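You operate a simulated robot arm through the tools that you are given. There is no shell and no other tool.

You run a simulated robot arm. Do the job below in one go: nothing can be reset, and whatever is moved stays where it is left.

## Task
Top up the counter with nuts to the job card's count.
Fine: dial the card's count, count, top up from the bench, shut the cover, fingers clear, count again to a green lamp.

The check looks at the end state, three seconds after you hand in, the way a careful person would. Anything else that was tipped, shoved, dropped, spilled or broken makes it a failure. Lids that push on must go on centred and level and be pressed home; caps that screw on are set level and turned clockwise until they are tight.

## Robot
A 6-joint arm with a four-finger gripper, fixed in place. Base frame: the origin is on the floor under the middle of its stand, x ahead of it, y to its left, z up. Lengths are in mm, angles in rad, forces in N, time in s.
It reaches about 1041 mm from its shoulder. Its first joint turns from -2.897 to 2.897 rad. Payload 3.67 kg.
Tool frame: the origin (TCP) lies between the finger pads and is the grasp point; the fingertips stand 28 mm ahead of it; z points along the fingers, y is the line along which they close. The gripper opens to 112 mm; its body begins 73 mm behind the TCP.
Orientation is that of the tool frame in the base frame, as a unit quaternion [x, y, z, w]. With the fingers straight down and closing along the base's y, the tool's x points along the base's -x, its y along +y and its z along -z.

## Interface
- The arm moves only by the tool servo_tool. Its argument "deltas" is a list of rows, each an object (a shift or turn left out is 0, a gripper value left out holds the last) with "angular": the turn, a rotation vector about the tool's x, y, z in degrees, a list of three; "dp": the shift along the tool's x, y, z in mm, a list of three; "claw": the gripper command, from -1 (fully open) to 1 (shut), values between in proportion. In form: [{"angular": [rx, ry, rz], "dp": [tx, ty, tz], "claw": claw}, ...]. A call has 1 to 20 rows; each row is the pose to reach, as a shift and turn from the pose commanded when the call began, along the tool's axes at that moment. Rows are played at 5 a second. More than 50 mm and 0.15 rad between two rows, or a gripper value outside its range, and nothing of the call is played. Where a pose cannot be reached the arm comes as near as it can. A force on the tool above 40 N (or 10 N above the force at the start of the call, whichever is more), or a blocked arm, ends the call early, and 0.2 s more pass. Each finger travels about 102.5 mm/s and halts on what it meets, pressing with about 26 N; the grip force reading is that of the motor and also rises with nothing between the fingers. The clock runs only during rows and for 0.2 s after the last one: add rows that repeat a pose to give the fingers time. The reply holds the time, the measured pose of the TCP, the force on the tool along the base axes, the opening and the grip force, in the units named above and with some noise, with the torque about the TCP (base axes, N m) and any sound that the robot's microphone picked up.
- Cameras (640 x 400 px; columns grow to the right, rows downward): "scene" is fixed at [48.1, 498.9, 1657.5]; the picture's right is [-0.20, -0.98, 0.00], its down [-0.69, 0.14, -0.72] and it looks along [0.70, -0.14, -0.70] (base axes); focal length 350 px, centre (320, 200). "wrist" rides on the gripper at [60, -18, -104] in the tool frame; the picture's right is [0.29, 0.96, 0.00], its down [-0.80, 0.24, -0.55] and it looks along [-0.53, 0.16, 0.83] (tool axes); focal length 234 px, centre (320, 200). There is no depth. A picture from a camera that has moved, and an enlarged one, comes with that camera's place and axes in the base frame and with its lens.
- camera(camera): a new picture of that camera. No time passes.
- enlarge(camera, box): a new picture of the part [left, top, right, bottom] of that camera's present view, enlarged. No time passes.
- hand_in(): hands the job in; it is judged then, once.

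Nothing tells you positions but the pictures and the camera data. Unless the task says otherwise, let go and move clear before handing in.

The tools are called after "Call:" as a command line: name --argument value ..., lists and objects as JSON in quotes. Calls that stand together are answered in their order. servo_tool: Moves the arm, as the interface text tells. Its arguments: {"type":"object","properties":{"deltas":{"type":"array","items":{"type":"object","properties":{"angular":{"type":"array","items":{"type":"number"}},"dp":{"type":"array","items":{"type":"number"}},"claw":{"type":"number"}}}}},"required":["deltas"]} The other tools are called the same way: camera (camera) takes a picture; enlarge (camera, box) takes an enlarged picture of a part of a camera's view; hand_in () hands the job in.

At the start:

```text
clock: 0.0
eef_pos: [539.4, 229.9, 1268.5]
orientation: [0.0, 1.0, 0.001, 0.0]
contact_force: [-0.4, 0.5, -0.4]
torque: [0.01, 0.03, 0.0]
gripper_width: 112.0
gripper_force: 0.0
```

scene: 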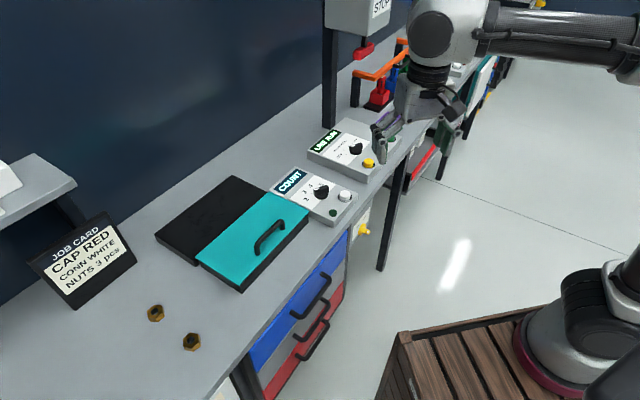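
wrist: 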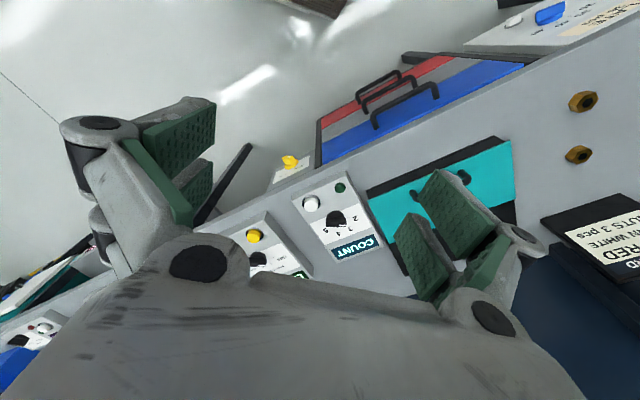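

I see a bench with a job card ("NUTS 3 pcs"), two loose nuts, a black tray with a teal sliding cover, and a COUNT panel with a dial and a button. I'll enlarge the relevant parts before moving anything.

Call:
enlarge --camera "scene" --box '[140, 150, 380, 300]'

Call:
enlarge --camera "scene" --box '[260, 150, 370, 230]'

Call:
enlarge --camera "scene" --box '[0, 190, 240, 360]'

Call:
enlarge --camera "wrist" --box '[230, 150, 430, 290]'

Call:
enlarge --camera "wrist" --box '[350, 80, 640, 280]'

```text
2.67 times, centred on (260, 225) of scene
camera zoom: at [48.1, 498.9, 1657.5], right [-0.2, -0.98, 0.0], down [-0.69, 0.14, -0.72], along [0.7, -0.14, -0.7], focal length 934 px, centre (480, 133)
```

zoom: 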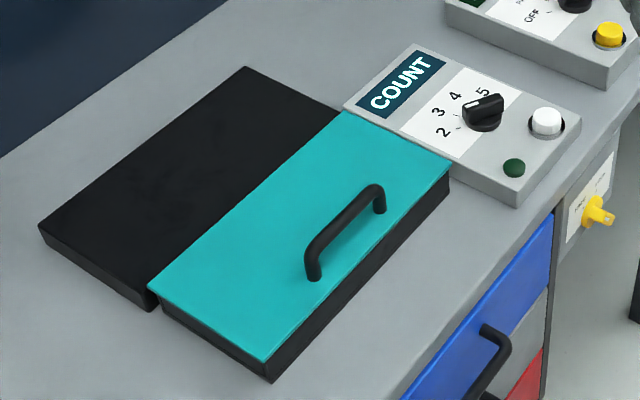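

```text
5.00 times, centred on (315, 190) of scene
camera zoom: at [48.1, 498.9, 1657.5], right [-0.2, -0.98, 0.0], down [-0.69, 0.14, -0.72], along [0.7, -0.14, -0.7], focal length 1751 px, centre (345, 250)
```

zoom: 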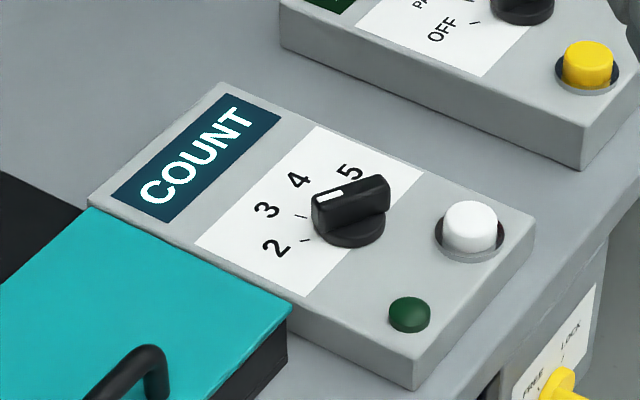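

```text
2.35 times, centred on (120, 275) of scene
camera zoom: at [48.1, 498.9, 1657.5], right [-0.2, -0.98, 0.0], down [-0.69, 0.14, -0.72], along [0.7, -0.14, -0.7], focal length 824 px, centre (791, 24)
```

zoom: 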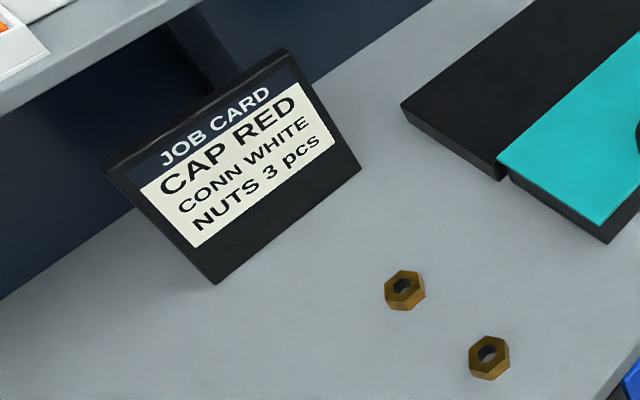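

```text
2.86 times, centred on (330, 220) of wrist
camera zoom: at [479.1, 210.4, 1373.9], right [-0.29, 0.96, 0.0], down [0.8, 0.24, 0.55], along [0.53, 0.16, -0.83], focal length 669 px, centre (291, 143)
```

zoom: 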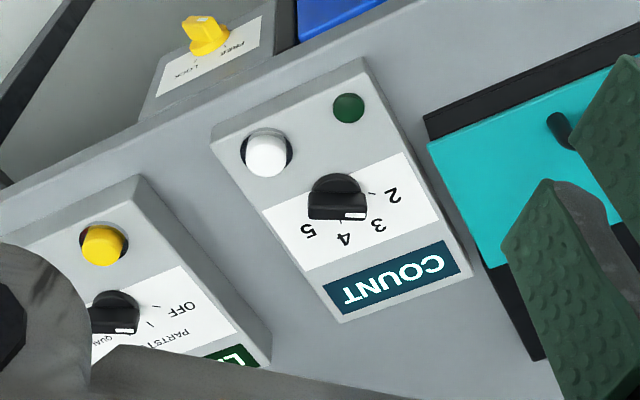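

```text
2.00 times, centred on (495, 180) of wrist
camera zoom: at [479.1, 210.4, 1373.9], right [-0.29, 0.96, 0.0], down [0.8, 0.24, 0.55], along [0.53, 0.16, -0.83], focal length 468 px, centre (-30, 240)
```

zoom: 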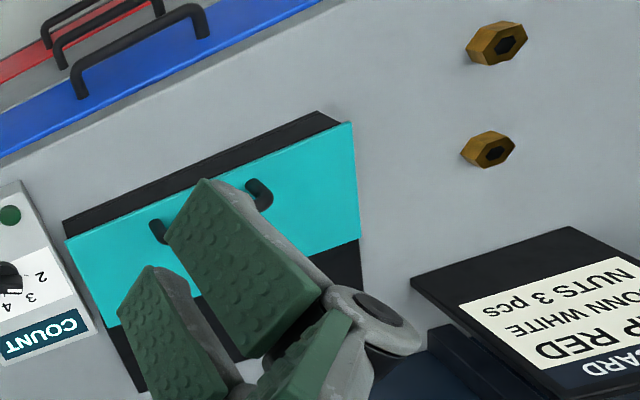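

The card asks for 3 nuts. I place the two loose nuts near (421,706) and (506,793) with the bench top at about z=900, and the COUNT dial, which seems to be at 2 now, near (805,345). I'll move the wrist camera closer to the COUNT panel to read the dial.

Call:
servo_tool --deltas '[{"dp": [-28, 15, 30], "claw": -1}, {"dp": [-56, 31, 60]}, {"dp": [-85, 46, 90]}, {"dp": [-113, 62, 120]}, {"dp": [-141, 77, 150]}, {"dp": [-141, 77, 150]}]'

Call:
camera --camera "wrist"

Call:
camera --camera "scene"

```text
clock: 1.4
eef_pos: [684.5, 304.1, 1122.5]
orientation: [0.0, 1.0, 0.001, 0.0]
contact_force: [-0.7, 0.1, -0.1]
torque: [0.02, -0.01, 0.05]
gripper_width: 112.1
gripper_force: 0.2
```

```text
taken
camera wrist: at [623.1, 284.4, 1226.8], right [-0.29, 0.96, 0.0], down [0.8, 0.24, 0.55], along [0.53, 0.16, -0.83], focal length 234 px, centre (320, 200)
```

wrist: 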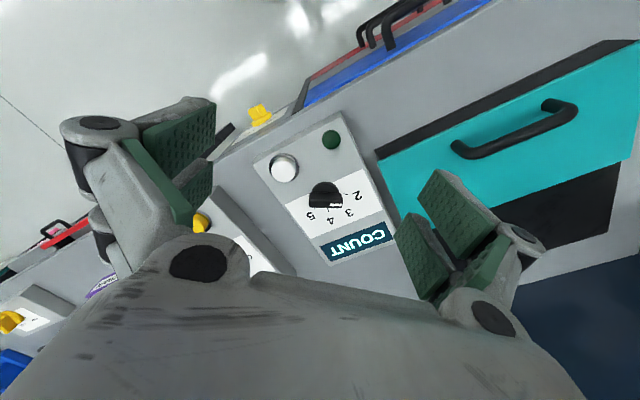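

```text
taken
```

scene: 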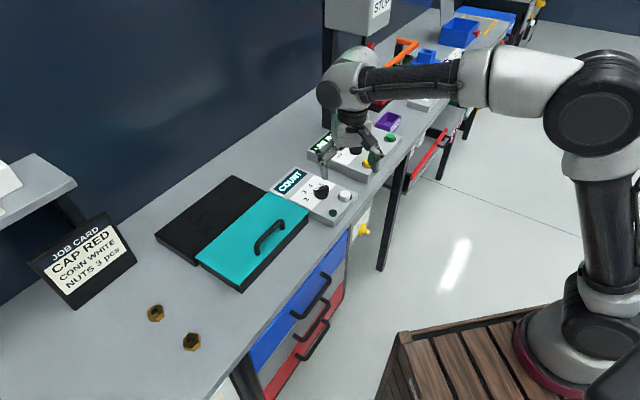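

Call:
enlarge --camera "wrist" --box '[250, 110, 410, 270]'

Call:
enlarge --camera "wrist" --box '[370, 30, 640, 270]'

Call:
enlarge --camera "scene" --box '[290, 165, 370, 225]'

```text
2.50 times, centred on (330, 190) of wrist
camera zoom: at [623.1, 284.4, 1226.8], right [-0.29, 0.96, 0.0], down [0.8, 0.24, 0.55], along [0.53, 0.16, -0.83], focal length 585 px, centre (295, 225)
```

zoom: 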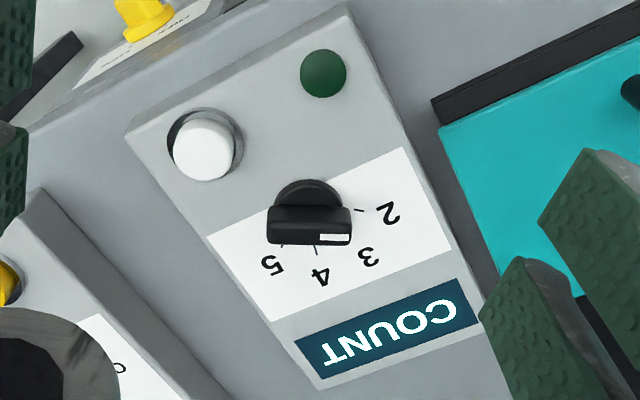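

```text
1.67 times, centred on (505, 150) of wrist
camera zoom: at [623.1, 284.4, 1226.8], right [-0.29, 0.96, 0.0], down [0.8, 0.24, 0.55], along [0.53, 0.16, -0.83], focal length 390 px, centre (12, 283)
```

zoom: 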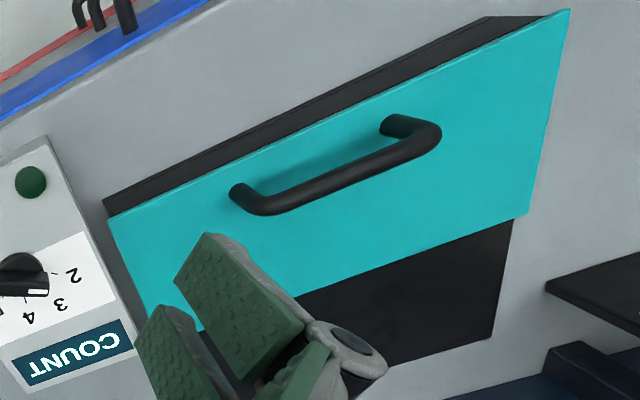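

```text
6.67 times, centred on (330, 195) of scene
camera zoom: at [48.1, 498.9, 1657.5], right [-0.2, -0.98, 0.0], down [-0.69, 0.14, -0.72], along [0.7, -0.14, -0.7], focal length 2335 px, centre (253, 233)
```

zoom: 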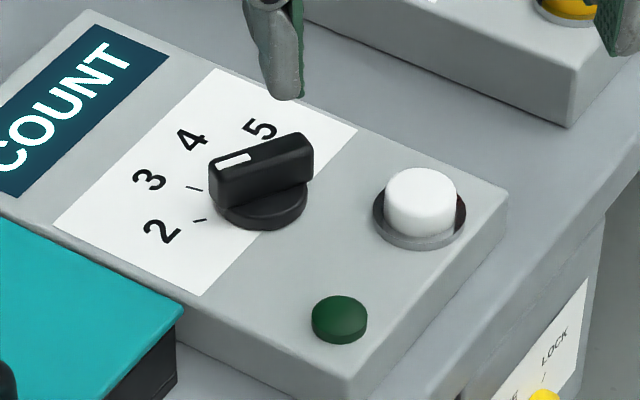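

Call:
enlarge --camera "wrist" --box '[300, 165, 370, 225]'

Call:
enlarge --camera "scene" --box '[300, 175, 345, 205]'

```text
6.67 times, centred on (335, 195) of wrist
camera zoom: at [623.1, 284.4, 1226.8], right [-0.29, 0.96, 0.0], down [0.8, 0.24, 0.55], along [0.53, 0.16, -0.83], focal length 1561 px, centre (220, 233)
```

zoom: 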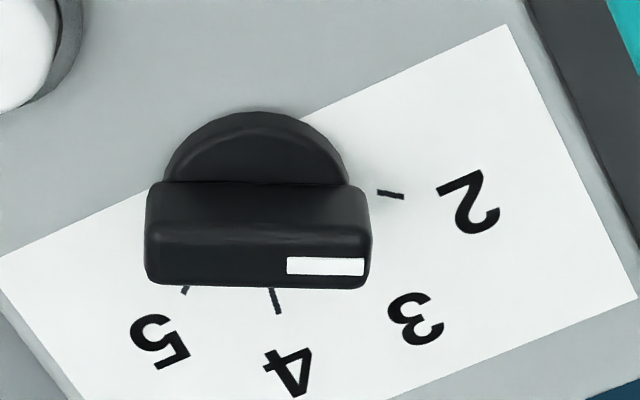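

```text
13.33 times, centred on (322, 190) of scene
camera zoom: at [48.1, 498.9, 1657.5], right [-0.2, -0.98, 0.0], down [-0.69, 0.14, -0.72], along [0.7, -0.14, -0.7], focal length 4669 px, centre (287, 333)
```

zoom: 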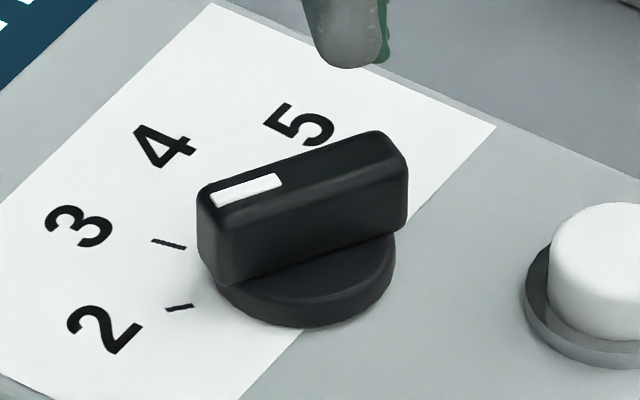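

Call:
enlarge --camera "scene" --box '[150, 170, 280, 270]'

Call:
enlarge --camera "scene" --box '[190, 190, 320, 300]'

Call:
enlarge --camera "wrist" --box '[480, 140, 640, 270]'

```text
4.00 times, centred on (215, 220) of scene
camera zoom: at [48.1, 498.9, 1657.5], right [-0.2, -0.98, 0.0], down [-0.69, 0.14, -0.72], along [0.7, -0.14, -0.7], focal length 1401 px, centre (740, 120)
```

zoom: 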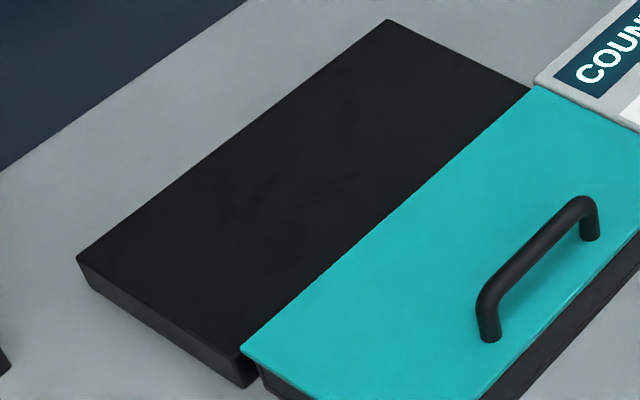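

```text
3.64 times, centred on (255, 245) of scene
camera zoom: at [48.1, 498.9, 1657.5], right [-0.2, -0.98, 0.0], down [-0.69, 0.14, -0.72], along [0.7, -0.14, -0.7], focal length 1274 px, centre (556, 36)
```

zoom: 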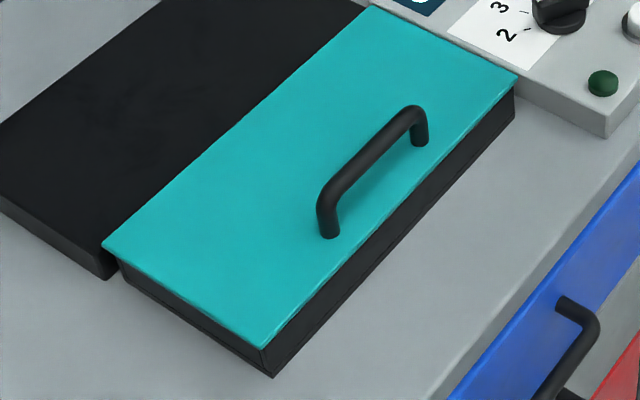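

```text
3.08 times, centred on (560, 205) of wrist
camera zoom: at [623.1, 284.4, 1226.8], right [-0.29, 0.96, 0.0], down [0.8, 0.24, 0.55], along [0.53, 0.16, -0.83], focal length 720 px, centre (-418, 185)
```

zoom: 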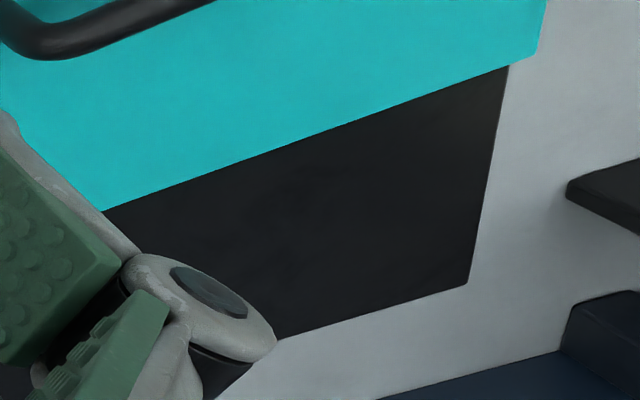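

The dial points to 2 (about 105°, with 40° between positions), so going to 3 needs a 40° clockwise turn. The tray has a teal cover with a handle, which probably slides back over the rear deck. Next I turn the gripper in line with the knob and go above it.

Call:
servo_tool --deltas '[{"dp": [-12, 5, 6], "angular": [0, 0, 7.5], "claw": -0.07}, {"dp": [-23, 9, 12], "angular": [0, 0, 15]}, {"dp": [-35, 13, 18], "angular": [0, 0, 22.5]}, {"dp": [-46, 18, 25], "angular": [0, 0, 30]}, {"dp": [-58, 22, 31], "angular": [0, 0, 37.5]}, {"dp": [-69, 26, 37], "angular": [0, 0, 45]}, {"dp": [-81, 31, 43], "angular": [0, 0, 52.5]}, {"dp": [-92, 35, 49], "angular": [0, 0, 60]}, {"dp": [-104, 40, 55], "angular": [0, 0, 67.5]}, {"dp": [-116, 44, 62], "angular": [0, 0, 75]}, {"dp": [-116, 44, 62], "angular": [0, 0, 75]}]'

Call:
camera --camera "wrist"

Call:
camera --camera "scene"

```text
clock: 3.8
eef_pos: [797.6, 351.0, 1058.7]
orientation: [0.609, 0.793, 0.0, 0.0]
contact_force: [-0.5, -1.0, 0.6]
torque: [0.03, 0.03, -0.03]
gripper_width: 59.7
gripper_force: 0.0
```

```text
taken
camera wrist: at [763.9, 402.7, 1161.6], right [0.85, 0.52, 0.0], down [0.44, -0.71, 0.55], along [0.29, -0.47, -0.83], focal length 234 px, centre (320, 200)
```

wrist: 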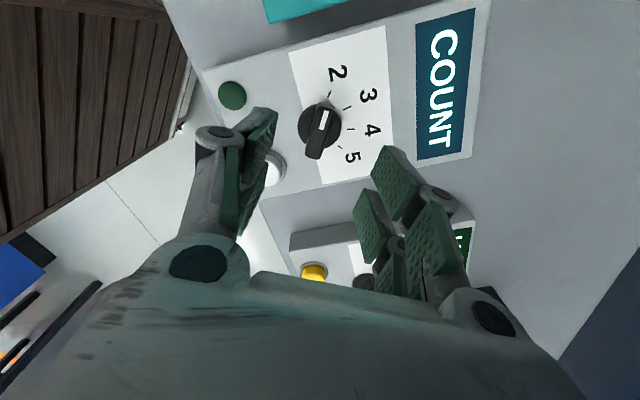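

```text
taken
```

scene: 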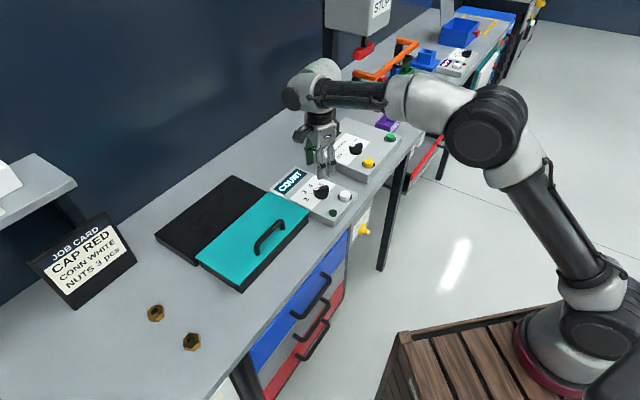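

Call:
enlarge --camera "wrist" --box '[270, 50, 410, 180]'

Call:
enlarge --camera "scene" --box '[270, 110, 380, 230]'

```text
3.08 times, centred on (340, 115) of wrist
camera zoom: at [763.9, 402.7, 1161.6], right [0.85, 0.52, 0.0], down [0.44, -0.71, 0.55], along [0.29, -0.47, -0.83], focal length 720 px, centre (258, 462)
```

zoom: 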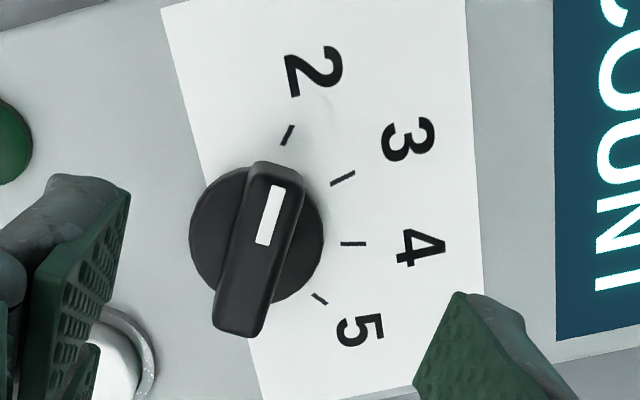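

```text
3.33 times, centred on (325, 170) of scene
camera zoom: at [48.1, 498.9, 1657.5], right [-0.2, -0.98, 0.0], down [-0.69, 0.14, -0.72], along [0.7, -0.14, -0.7], focal length 1167 px, centre (303, 300)
```

zoom: 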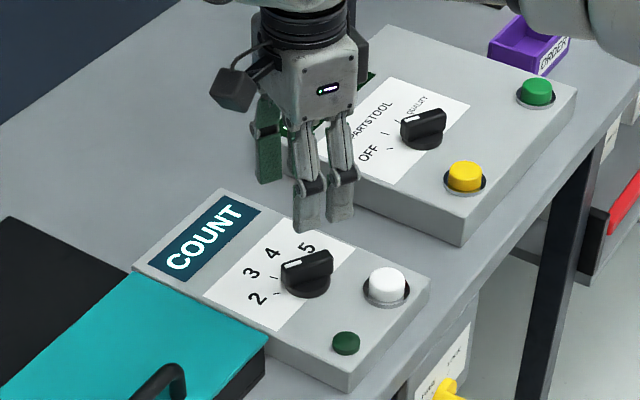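

The dial pointer is clearly on 2, with the knob axis at about (799,347). I'll centre on it, go down so the pads straddle the bar, and close.

Call:
servo_tool --deltas '[{"dp": [-2.7, 1.6, 20]}, {"dp": [-2.7, 1.6, 40]}, {"dp": [-2.7, 1.6, 60]}, {"dp": [-2.7, 1.6, 75]}, {"dp": [-2.7, 1.6, 84]}, {"dp": [-2.7, 1.6, 84]}]'

Call:
camera --camera "wrist"

Call:
enlarge --camera "scene" --box '[270, 130, 380, 230]'

```text
clock: 5.2
eef_pos: [799.0, 350.2, 974.2]
orientation: [0.609, 0.793, 0.0, -0.001]
contact_force: [0.1, 0.3, -0.2]
torque: [0.04, 0.01, -0.03]
gripper_width: 60.0
gripper_force: 0.1
```

```text
taken
camera wrist: at [765.7, 401.8, 1078.3], right [0.85, 0.53, 0.0], down [0.44, -0.71, 0.55], along [0.29, -0.47, -0.83], focal length 234 px, centre (320, 200)
```

wrist: 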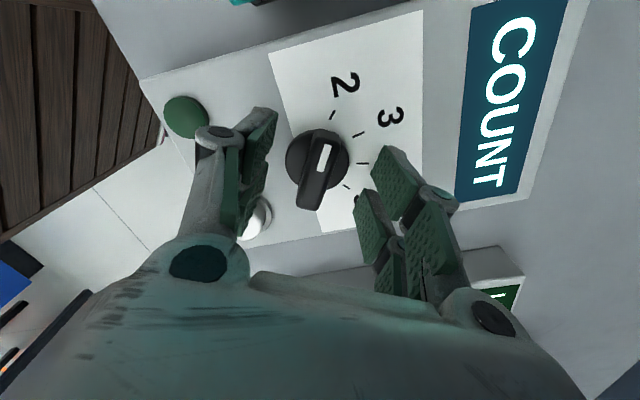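

```text
4.00 times, centred on (325, 180) of scene
camera zoom: at [48.1, 498.9, 1657.5], right [-0.2, -0.98, 0.0], down [-0.69, 0.14, -0.72], along [0.7, -0.14, -0.7], focal length 1401 px, centre (300, 280)
```

zoom: 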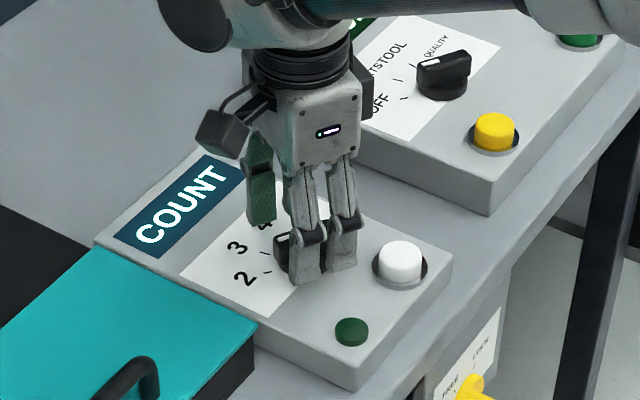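

Call:
servo_tool --deltas '[{"dp": [0, 0, 0], "claw": 0.4}, {"dp": [0, 0, 0], "claw": 0.7}, {"dp": [0, 0, 0], "claw": 1}, {"dp": [0, 0, 0], "claw": 1}]'

Call:
camera --camera "wrist"

```text
clock: 6.2
eef_pos: [797.4, 348.4, 972.8]
orientation: [0.609, 0.793, -0.001, -0.001]
contact_force: [-12.7, -3.9, -1.3]
torque: [-0.05, 0.48, 0.03]
gripper_width: 15.8
gripper_force: 45.0
```

```text
taken
camera wrist: at [764.8, 401.7, 1078.3], right [0.85, 0.53, 0.0], down [0.44, -0.71, 0.55], along [0.29, -0.47, -0.83], focal length 234 px, centre (320, 200)
```

wrist: 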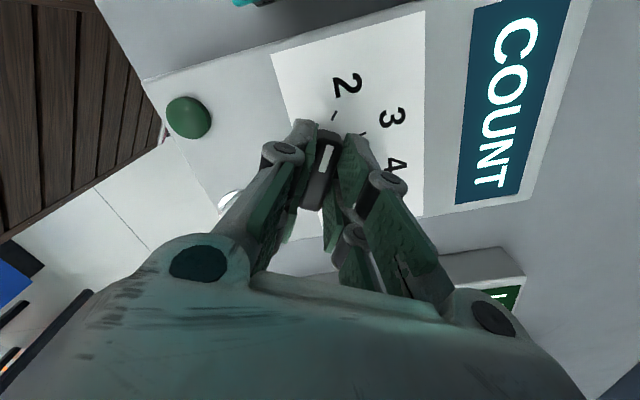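

Call:
servo_tool --deltas '[{"dp": [0, -1, 0], "angular": [0, 0, 2]}, {"dp": [0, -1, 0], "angular": [0, 0, 7]}, {"dp": [0, -1, 0], "angular": [0, 0, 12]}, {"dp": [0, -1, 0], "angular": [0, 0, 17]}, {"dp": [0, -1, 0], "angular": [0, 0, 22]}, {"dp": [0, -1, 0], "angular": [0, 0, 27]}, {"dp": [0, -1, 0], "angular": [0, 0, 32]}, {"dp": [0, -1, 0], "angular": [0, 0, 37]}, {"dp": [0, -1, 0], "angular": [0, 0, 40]}, {"dp": [0, -1, 0], "angular": [0, 0, 40]}]'

Call:
camera --camera "wrist"

Call:
enlarge --camera "scene" --box '[270, 130, 380, 230]'

```text
clock: 8.4
eef_pos: [801.2, 349.7, 974.1]
orientation: [0.844, 0.537, 0.003, 0.0]
contact_force: [12.7, 6.4, -5.4]
torque: [-1.03, 0.14, 0.07]
gripper_width: 16.0
gripper_force: 44.5
stopped in row 10: the force on the tool passed its limit at 41 N (the readings are from after the stop); the commanded pose is now the measured one
```

```text
taken
camera wrist: at [807.6, 409.8, 1078.5], right [0.99, -0.14, 0.01], down [-0.12, -0.83, 0.55], along [-0.07, -0.55, -0.83], focal length 234 px, centre (320, 200)
```

wrist: 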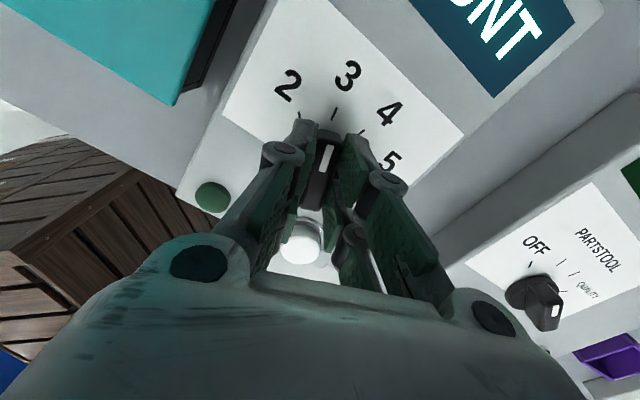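

```text
4.00 times, centred on (325, 180) of scene
camera zoom: at [48.1, 498.9, 1657.5], right [-0.2, -0.98, 0.0], down [-0.69, 0.14, -0.72], along [0.7, -0.14, -0.7], focal length 1401 px, centre (300, 280)
```

zoom: 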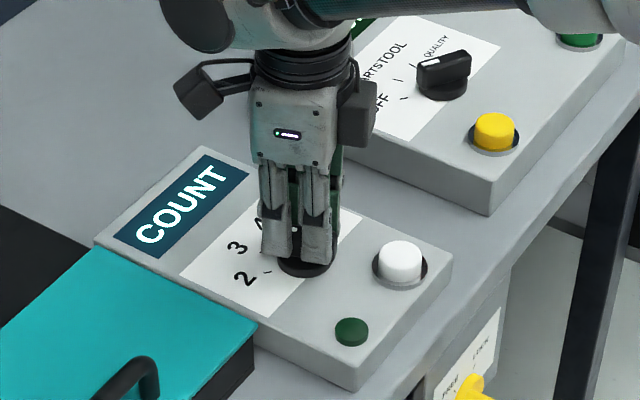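

The gripper now stands at 65°, which is the "3" position. I'll release the knob, rise, and check the dial.

Call:
servo_tool --deltas '[{"dp": [0, 0, 0], "claw": 0.3}, {"dp": [0, 0, 0], "claw": -0.07}, {"dp": [0, 0, 0], "claw": -0.07}, {"dp": [0, 0, -15]}, {"dp": [0, 0, -40]}, {"dp": [0, 0, -70]}, {"dp": [0, 0, -90]}, {"dp": [0, 0, -90]}]'

Call:
camera --camera "wrist"

Call:
enlarge --camera "scene" --box '[270, 130, 380, 230]'

```text
clock: 10.2
eef_pos: [800.2, 346.5, 1065.5]
orientation: [0.843, 0.537, 0.003, 0.0]
contact_force: [0.6, -0.4, 0.1]
torque: [0.0, 0.0, -0.03]
gripper_width: 60.3
gripper_force: 0.1
```

```text
taken
camera wrist: at [807.0, 406.7, 1170.1], right [0.99, -0.14, 0.0], down [-0.12, -0.83, 0.55], along [-0.08, -0.55, -0.83], focal length 234 px, centre (320, 200)
```

wrist: 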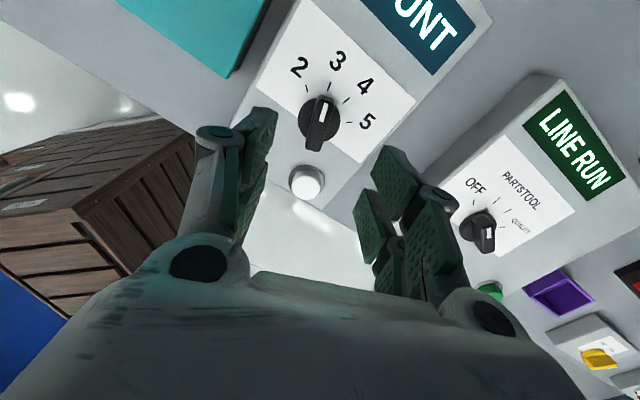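

```text
4.00 times, centred on (325, 180) of scene
camera zoom: at [48.1, 498.9, 1657.5], right [-0.2, -0.98, 0.0], down [-0.69, 0.14, -0.72], along [0.7, -0.14, -0.7], focal length 1401 px, centre (300, 280)
```

zoom: 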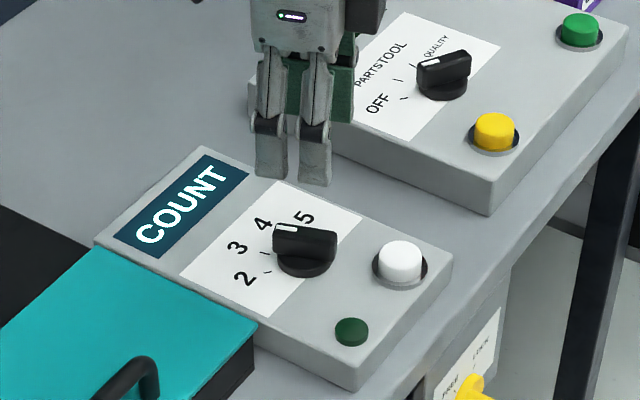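

Call:
enlarge --camera "wrist" --box '[270, 30, 400, 210]'

```text
2.22 times, centred on (335, 120) of wrist
camera zoom: at [807.0, 406.7, 1170.1], right [0.99, -0.14, 0.0], down [-0.12, -0.83, 0.55], along [-0.08, -0.55, -0.83], focal length 520 px, centre (287, 378)
```

zoom: 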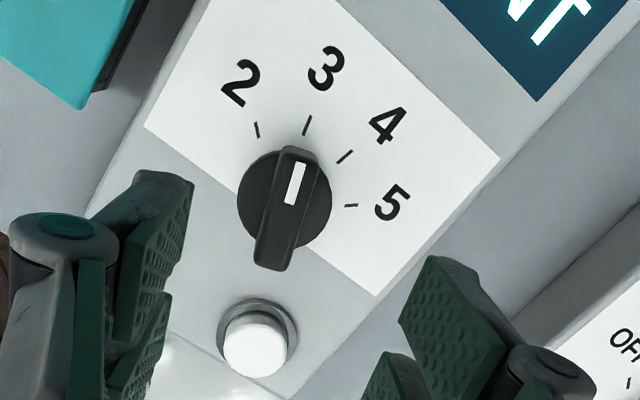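

The dial is now on 3. Next I close the fingers and go above the white COUNT button at about (772,280), top near z=950, for the first count.

Call:
servo_tool --deltas '[{"dp": [-18, 1, 0], "claw": 1}, {"dp": [-36, 2, 0]}, {"dp": [-54, 3, 0]}, {"dp": [-70.7, 3.4, 15]}, {"dp": [-70.7, 3.4, 40]}, {"dp": [-70.7, 3.4, 66]}, {"dp": [-70.7, 3.4, 66]}]'

Call:
camera --camera "wrist"

Call:
enlarge --camera "scene" --box '[290, 140, 390, 230]'

```text
clock: 11.8
eef_pos: [771.3, 280.6, 996.9]
orientation: [0.844, 0.536, 0.003, 0.0]
contact_force: [0.1, 0.6, -0.7]
torque: [0.02, 0.01, 0.03]
gripper_width: 0.0
gripper_force: 26.2
```

```text
taken
camera wrist: at [778.1, 341.7, 1100.6], right [0.99, -0.14, 0.0], down [-0.12, -0.83, 0.55], along [-0.08, -0.55, -0.83], focal length 234 px, centre (320, 200)
```

wrist: 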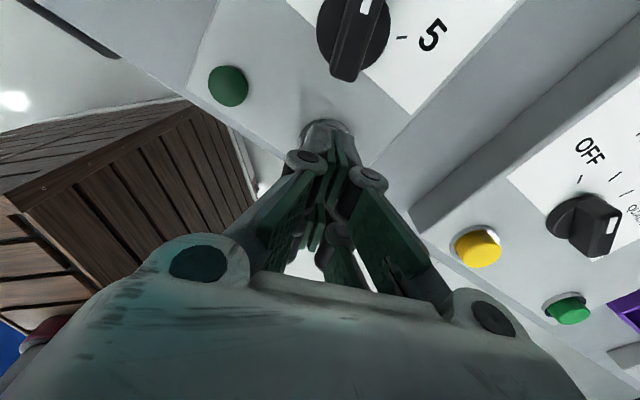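

```text
4.44 times, centred on (340, 185) of scene
camera zoom: at [48.1, 498.9, 1657.5], right [-0.2, -0.98, 0.0], down [-0.69, 0.14, -0.72], along [0.7, -0.14, -0.7], focal length 1556 px, centre (231, 267)
```

zoom: 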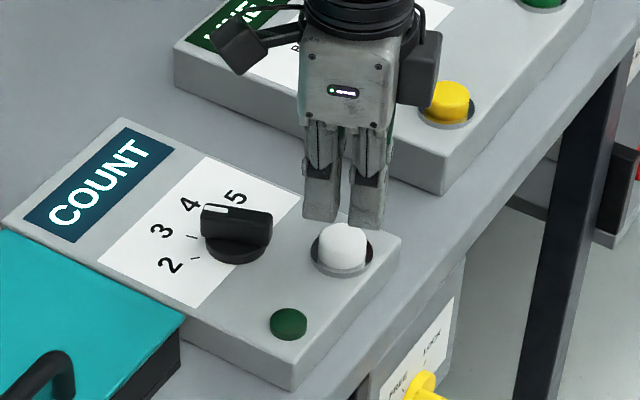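

Call:
servo_tool --deltas '[{"dp": [1, 0, 10]}, {"dp": [1, 0, 15]}, {"dp": [1, 0, 18]}, {"dp": [1, 0, 20]}, {"dp": [1, 0, 22]}, {"dp": [1, 0, 23]}]'

Call:
enlarge --camera "scene" --box '[290, 140, 390, 230]'

```text
clock: 13.2
eef_pos: [773.1, 283.5, 974.9]
orientation: [0.844, 0.536, 0.003, 0.0]
contact_force: [0.1, 0.4, 0.2]
torque: [-0.01, -0.01, 0.02]
gripper_width: 0.0
gripper_force: 26.1
```

```text
4.44 times, centred on (340, 185) of scene
camera zoom: at [48.1, 498.9, 1657.5], right [-0.2, -0.98, 0.0], down [-0.69, 0.14, -0.72], along [0.7, -0.14, -0.7], focal length 1556 px, centre (231, 267)
```

zoom: 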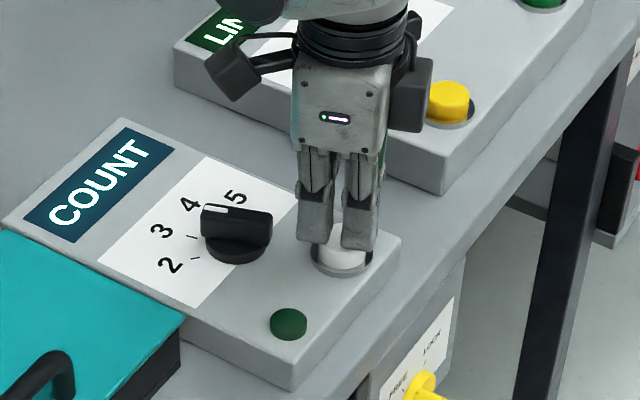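

Call:
servo_tool --deltas '[{"dp": [-1, 0, 1.5]}, {"dp": [-1, 0, 3]}, {"dp": [-1, 0, 4.5]}, {"dp": [-1, 0, 6]}, {"dp": [-1, 0, 7]}, {"dp": [-1, 0, 8]}]'

Call:
enlarge --camera "scene" --box '[290, 140, 390, 230]'

```text
clock: 14.6
eef_pos: [771.6, 283.2, 968.8]
orientation: [0.844, 0.537, 0.004, 0.0]
contact_force: [1.0, -0.8, 2.6]
torque: [0.0, 0.01, -0.01]
gripper_width: 6.1
gripper_force: 36.0
heard: click
```

```text
4.44 times, centred on (340, 185) of scene
camera zoom: at [48.1, 498.9, 1657.5], right [-0.2, -0.98, 0.0], down [-0.69, 0.14, -0.72], along [0.7, -0.14, -0.7], focal length 1556 px, centre (231, 267)
```

zoom: 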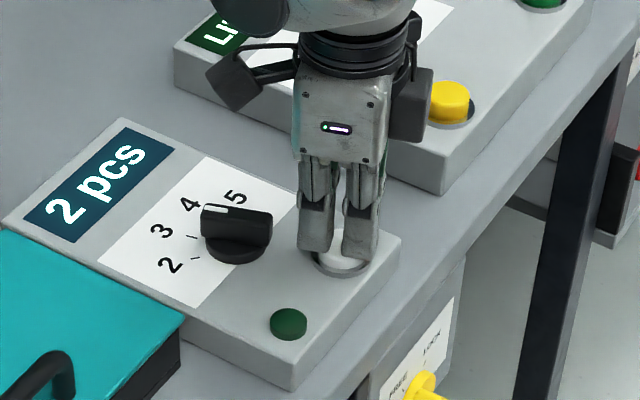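

The button clicked and the display reads "2 pcs", so exactly one nut must be added. I'll lift off and look at the panel.

Call:
servo_tool --deltas '[{"dp": [0, 0, -10]}, {"dp": [0, 0, -30]}, {"dp": [0, 0, -60]}, {"dp": [0, 0, -90]}, {"dp": [0, 0, -130]}, {"dp": [0, 0, -130]}]'

Call:
enlarge --camera "scene" --box '[260, 130, 390, 230]'

Call:
camera --camera "wrist"

```text
clock: 16.0
eef_pos: [771.9, 284.3, 1094.5]
orientation: [0.844, 0.537, 0.004, 0.0]
contact_force: [-0.4, 0.0, 0.6]
torque: [0.03, 0.0, 0.0]
gripper_width: 0.0
gripper_force: 35.5
```

```text
4.00 times, centred on (325, 180) of scene
camera zoom: at [48.1, 498.9, 1657.5], right [-0.2, -0.98, 0.0], down [-0.69, 0.14, -0.72], along [0.7, -0.14, -0.7], focal length 1401 px, centre (300, 280)
```

zoom: 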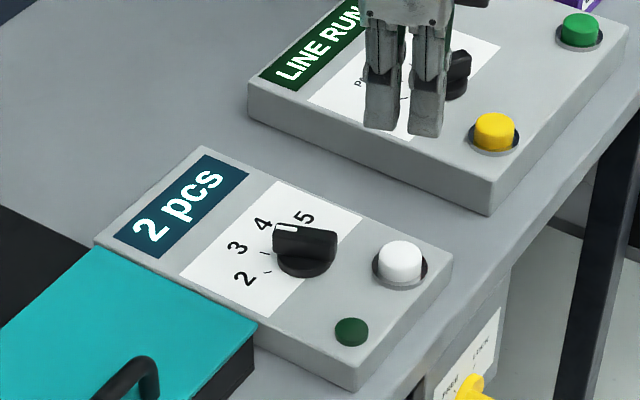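

```text
taken
camera wrist: at [779.6, 345.1, 1199.5], right [0.99, -0.14, 0.0], down [-0.12, -0.83, 0.55], along [-0.08, -0.55, -0.83], focal length 234 px, centre (320, 200)
```

wrist: 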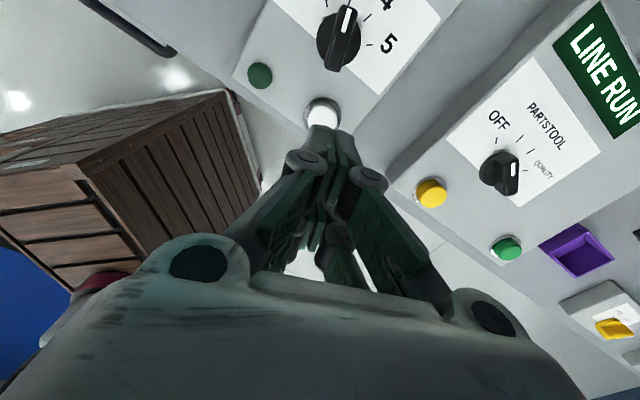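

The count shows 2 pcs with the lamp off, so one nut is needed. Next I move above the cover handle, at about (639,511,983), with the fingers set to close across it along the bench-depth direction.

Call:
servo_tool --deltas '[{"dp": [15, -21.6, 2.4], "angular": [0, 0, -7], "claw": 1}, {"dp": [30, -43.3, 4.8], "angular": [0, 0, -14], "claw": -0.25}, {"dp": [45, -65, 7], "angular": [0, 0, -21]}, {"dp": [60, -86.6, 9.6], "angular": [0, 0, -28]}, {"dp": [75, -108, 12], "angular": [0, 0, -35]}, {"dp": [90, -130, 14], "angular": [0, 0, -42]}, {"dp": [105, -151.5, 17], "angular": [0, 0, -49]}, {"dp": [120, -173, 19], "angular": [0, 0, -56]}, {"dp": [135, -195, 22], "angular": [0, 0, -63]}, {"dp": [149.5, -216.5, 24], "angular": [0, 0, -70]}, {"dp": [149.5, -216.5, 24], "angular": [0, 0, -70]}]'

Call:
camera --camera "wrist"

Call:
camera --camera "scene"

```text
clock: 18.4
eef_pos: [635.4, 513.4, 1072.6]
orientation: [0.382, 0.924, 0.002, 0.003]
contact_force: [0.2, -0.6, 0.3]
torque: [-0.02, -0.01, 0.04]
gripper_width: 69.9
gripper_force: 0.1
```

```text
taken
camera wrist: at [579.6, 540.7, 1176.3], right [0.47, 0.88, 0.01], down [0.73, -0.4, 0.56], along [0.49, -0.26, -0.83], focal length 234 px, centre (320, 200)
```

wrist: 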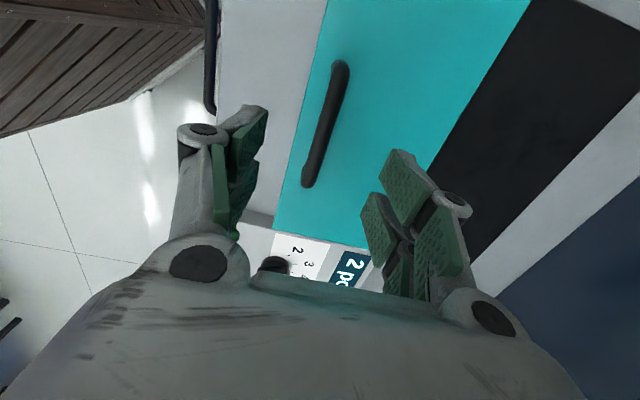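

```text
taken
```

scene: 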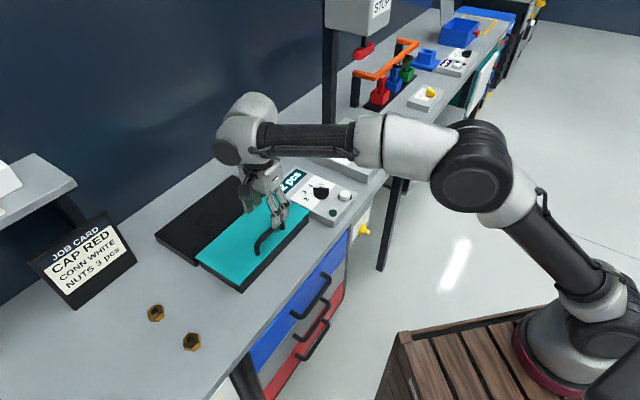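

Call:
servo_tool --deltas '[{"dp": [0, 0, 20]}, {"dp": [0, 0, 40]}, {"dp": [0, 0, 60]}, {"dp": [0, 0, 78]}, {"dp": [0, 0, 88]}, {"dp": [0, 0, 88]}]'

Call:
camera --camera "wrist"

Call:
enlarge --camera "scene" --box '[190, 150, 330, 300]'

```text
clock: 19.8
eef_pos: [639.1, 510.6, 987.6]
orientation: [0.383, 0.924, 0.002, 0.002]
contact_force: [0.0, 0.1, -0.8]
torque: [0.01, -0.04, -0.01]
gripper_width: 69.9
gripper_force: 0.0
```

```text
taken
camera wrist: at [582.7, 539.5, 1089.9], right [0.47, 0.88, 0.01], down [0.73, -0.4, 0.56], along [0.49, -0.26, -0.83], focal length 234 px, centre (320, 200)
```

wrist: 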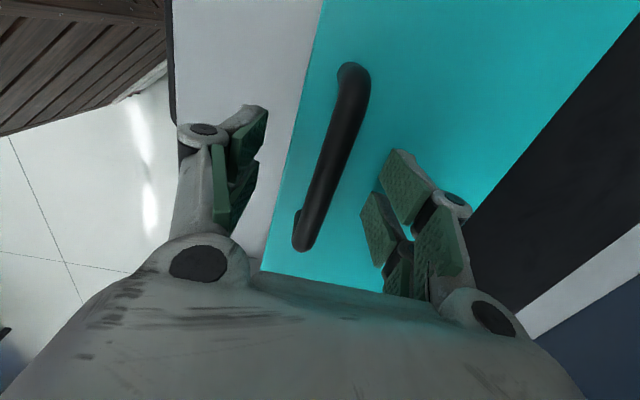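

```text
2.67 times, centred on (260, 225) of scene
camera zoom: at [48.1, 498.9, 1657.5], right [-0.2, -0.98, 0.0], down [-0.69, 0.14, -0.72], along [0.7, -0.14, -0.7], focal length 934 px, centre (480, 133)
```

zoom: 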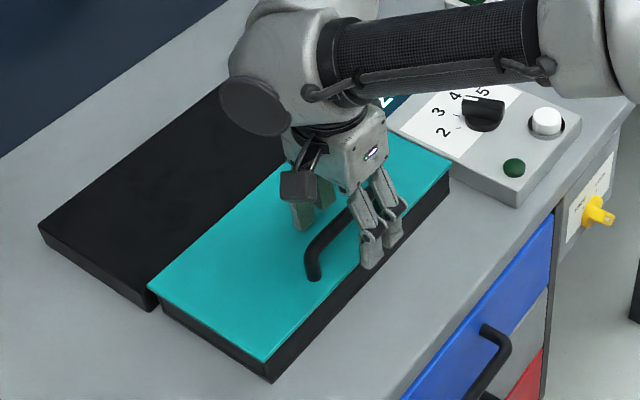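

The fingers straddle the handle. I'll grip it and try a small 12 mm push toward the rear deck, watching the force.

Call:
servo_tool --deltas '[{"dp": [0, 0, 0], "claw": 0.3}, {"dp": [0, 0, 0], "claw": 0.65}, {"dp": [0, 0, 0], "claw": 1}, {"dp": [0, 0, 0]}, {"dp": [0, 4, 0]}, {"dp": [0, 8, 0]}, {"dp": [0, 12, 0]}, {"dp": [0, 12, 0]}]'

Call:
enlarge --camera "scene" --box '[150, 150, 330, 300]'

Call:
camera --camera "wrist"

```text
clock: 21.6
eef_pos: [647.1, 519.7, 984.9]
orientation: [0.383, 0.924, 0.002, 0.001]
contact_force: [-4.3, 1.9, -3.5]
torque: [0.02, 0.12, 0.15]
gripper_width: 12.8
gripper_force: 45.6
```

```text
2.67 times, centred on (240, 225) of scene
camera zoom: at [48.1, 498.9, 1657.5], right [-0.2, -0.98, 0.0], down [-0.69, 0.14, -0.72], along [0.7, -0.14, -0.7], focal length 934 px, centre (533, 133)
```

zoom: 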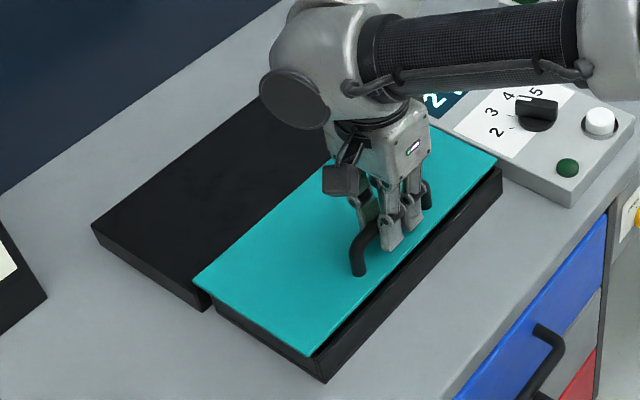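

```text
taken
camera wrist: at [591.2, 548.1, 1089.8], right [0.47, 0.88, 0.0], down [0.73, -0.4, 0.56], along [0.49, -0.26, -0.83], focal length 234 px, centre (320, 200)
```

wrist: 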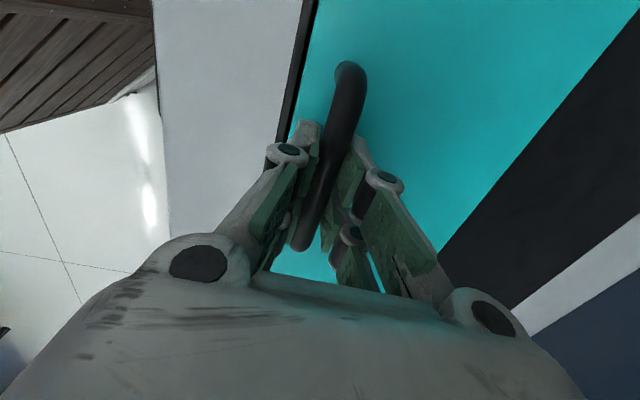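

The cover slides back freely, with low force. I'll continue pushing it open along the same line.

Call:
servo_tool --deltas '[{"dp": [0, 15, 0]}, {"dp": [0, 30, 0]}, {"dp": [0, 45, 0]}, {"dp": [0, 60, 0]}, {"dp": [0, 75, 0]}, {"dp": [0, 90, 0]}, {"dp": [0, 105, 0]}, {"dp": [0, 115, 0]}, {"dp": [0, 120, 0]}, {"dp": [0, 120, 0]}]'

Call:
camera --camera "scene"

Call:
camera --camera "wrist"

```text
clock: 23.2
eef_pos: [705.0, 573.6, 984.3]
orientation: [0.381, 0.924, 0.006, 0.0]
contact_force: [-9.3, 9.8, 1.8]
torque: [-0.11, -0.14, -0.5]
gripper_width: 12.9
gripper_force: 44.8
out of reach, approached as far as the arm can: row 6, 7
stopped in row 7: the force on the tool passed its limit at 41 N (the readings are from after the stop); the commanded pose is now the measured one
```

```text
taken
```

scene: 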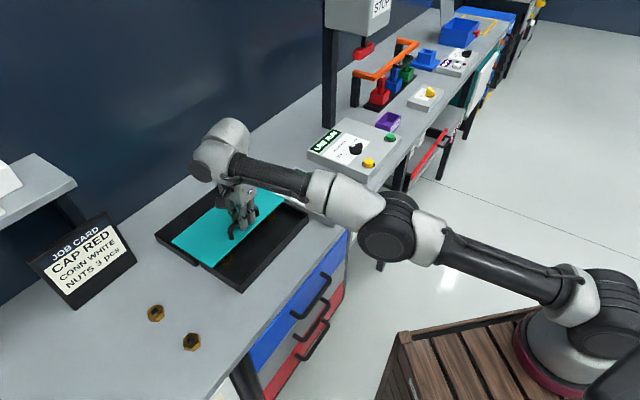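

```text
taken
camera wrist: at [648.0, 601.9, 1089.0], right [0.47, 0.88, 0.01], down [0.73, -0.4, 0.55], along [0.49, -0.25, -0.83], focal length 234 px, centre (320, 200)
```

wrist: 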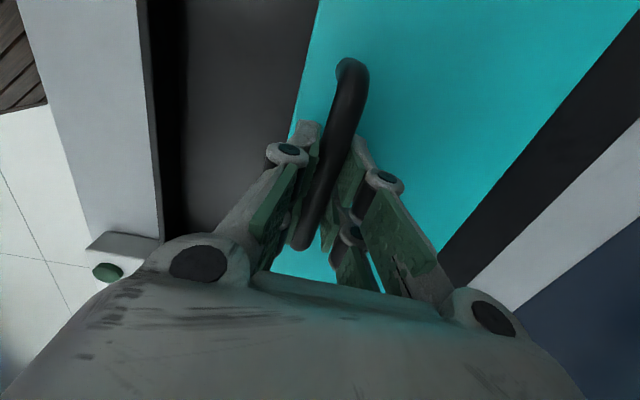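

Call:
enlarge --camera "scene" --box '[150, 170, 330, 300]'

Call:
enlarge --camera "wrist" --box '[80, 0, 400, 260]'

```text
3.08 times, centred on (240, 235) of scene
camera zoom: at [48.1, 498.9, 1657.5], right [-0.2, -0.98, 0.0], down [-0.69, 0.14, -0.72], along [0.7, -0.14, -0.7], focal length 1078 px, centre (566, 92)
```

zoom: 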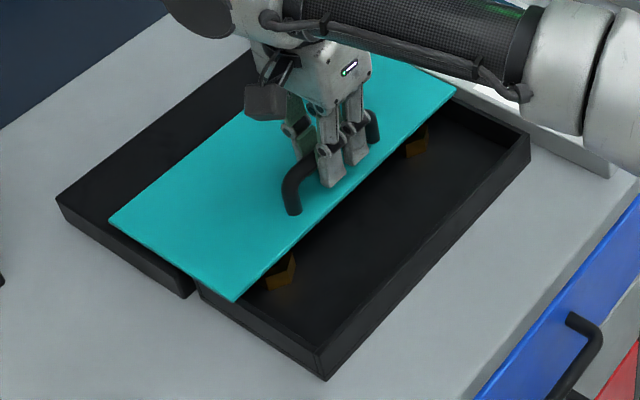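

```text
1.54 times, centred on (240, 130) of wrist
camera zoom: at [648.0, 601.9, 1089.0], right [0.47, 0.88, 0.01], down [0.73, -0.4, 0.55], along [0.49, -0.25, -0.83], focal length 360 px, centre (443, 308)
```

zoom: 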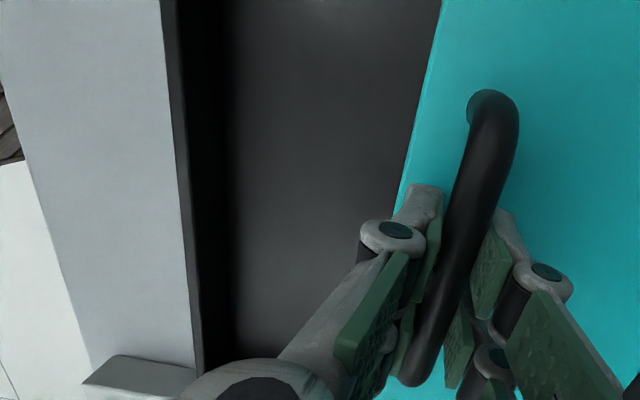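

The cover is open about 92 mm, as far as the arm reaches with the tool vertical. Both inside nuts are visible at the back, left and right, leaving the front middle free. I'll let go of the handle and withdraw up and back.

Call:
servo_tool --deltas '[{"dp": [0, 0, 0], "claw": 0.4}, {"dp": [0, 0, 0], "claw": -0.4}, {"dp": [0, 0, 0], "claw": -0.8}, {"dp": [0, 0, 0], "claw": -0.8}, {"dp": [0, -5, -10]}, {"dp": [0, -12, -22]}, {"dp": [0, -20, -40]}, {"dp": [0, -30, -65]}, {"dp": [0, -45, -90]}, {"dp": [0, -60, -110]}, {"dp": [0, -60, -110]}]'

Call:
camera --camera "scene"

Call:
camera --camera "wrist"

```text
clock: 25.6
eef_pos: [664.3, 530.7, 1093.7]
orientation: [0.382, 0.924, 0.005, 0.001]
contact_force: [0.4, 0.7, 0.9]
torque: [0.01, -0.04, -0.02]
gripper_width: 101.0
gripper_force: 0.1
```

```text
taken
```

scene: 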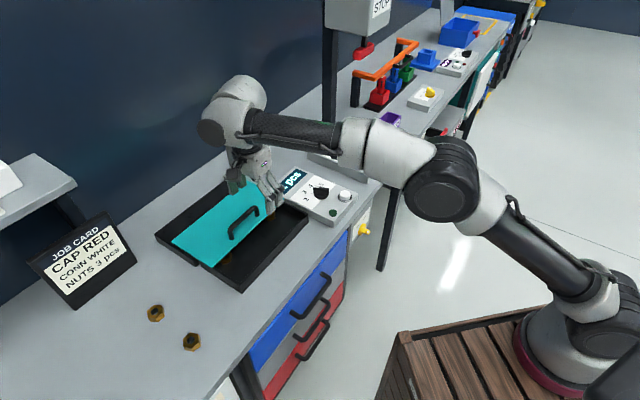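

```text
taken
camera wrist: at [607.0, 558.8, 1198.4], right [0.47, 0.88, 0.01], down [0.73, -0.4, 0.55], along [0.49, -0.25, -0.83], focal length 234 px, centre (320, 200)
```

wrist: 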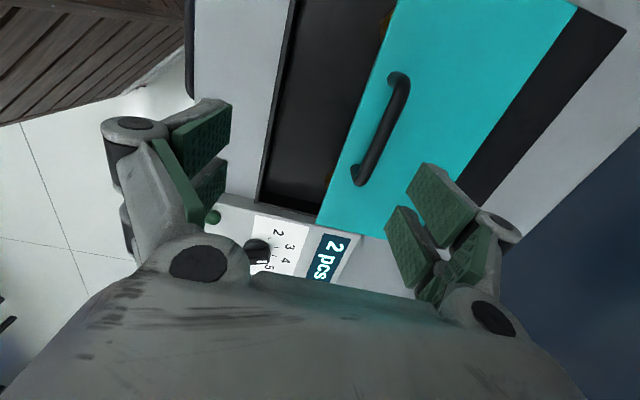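

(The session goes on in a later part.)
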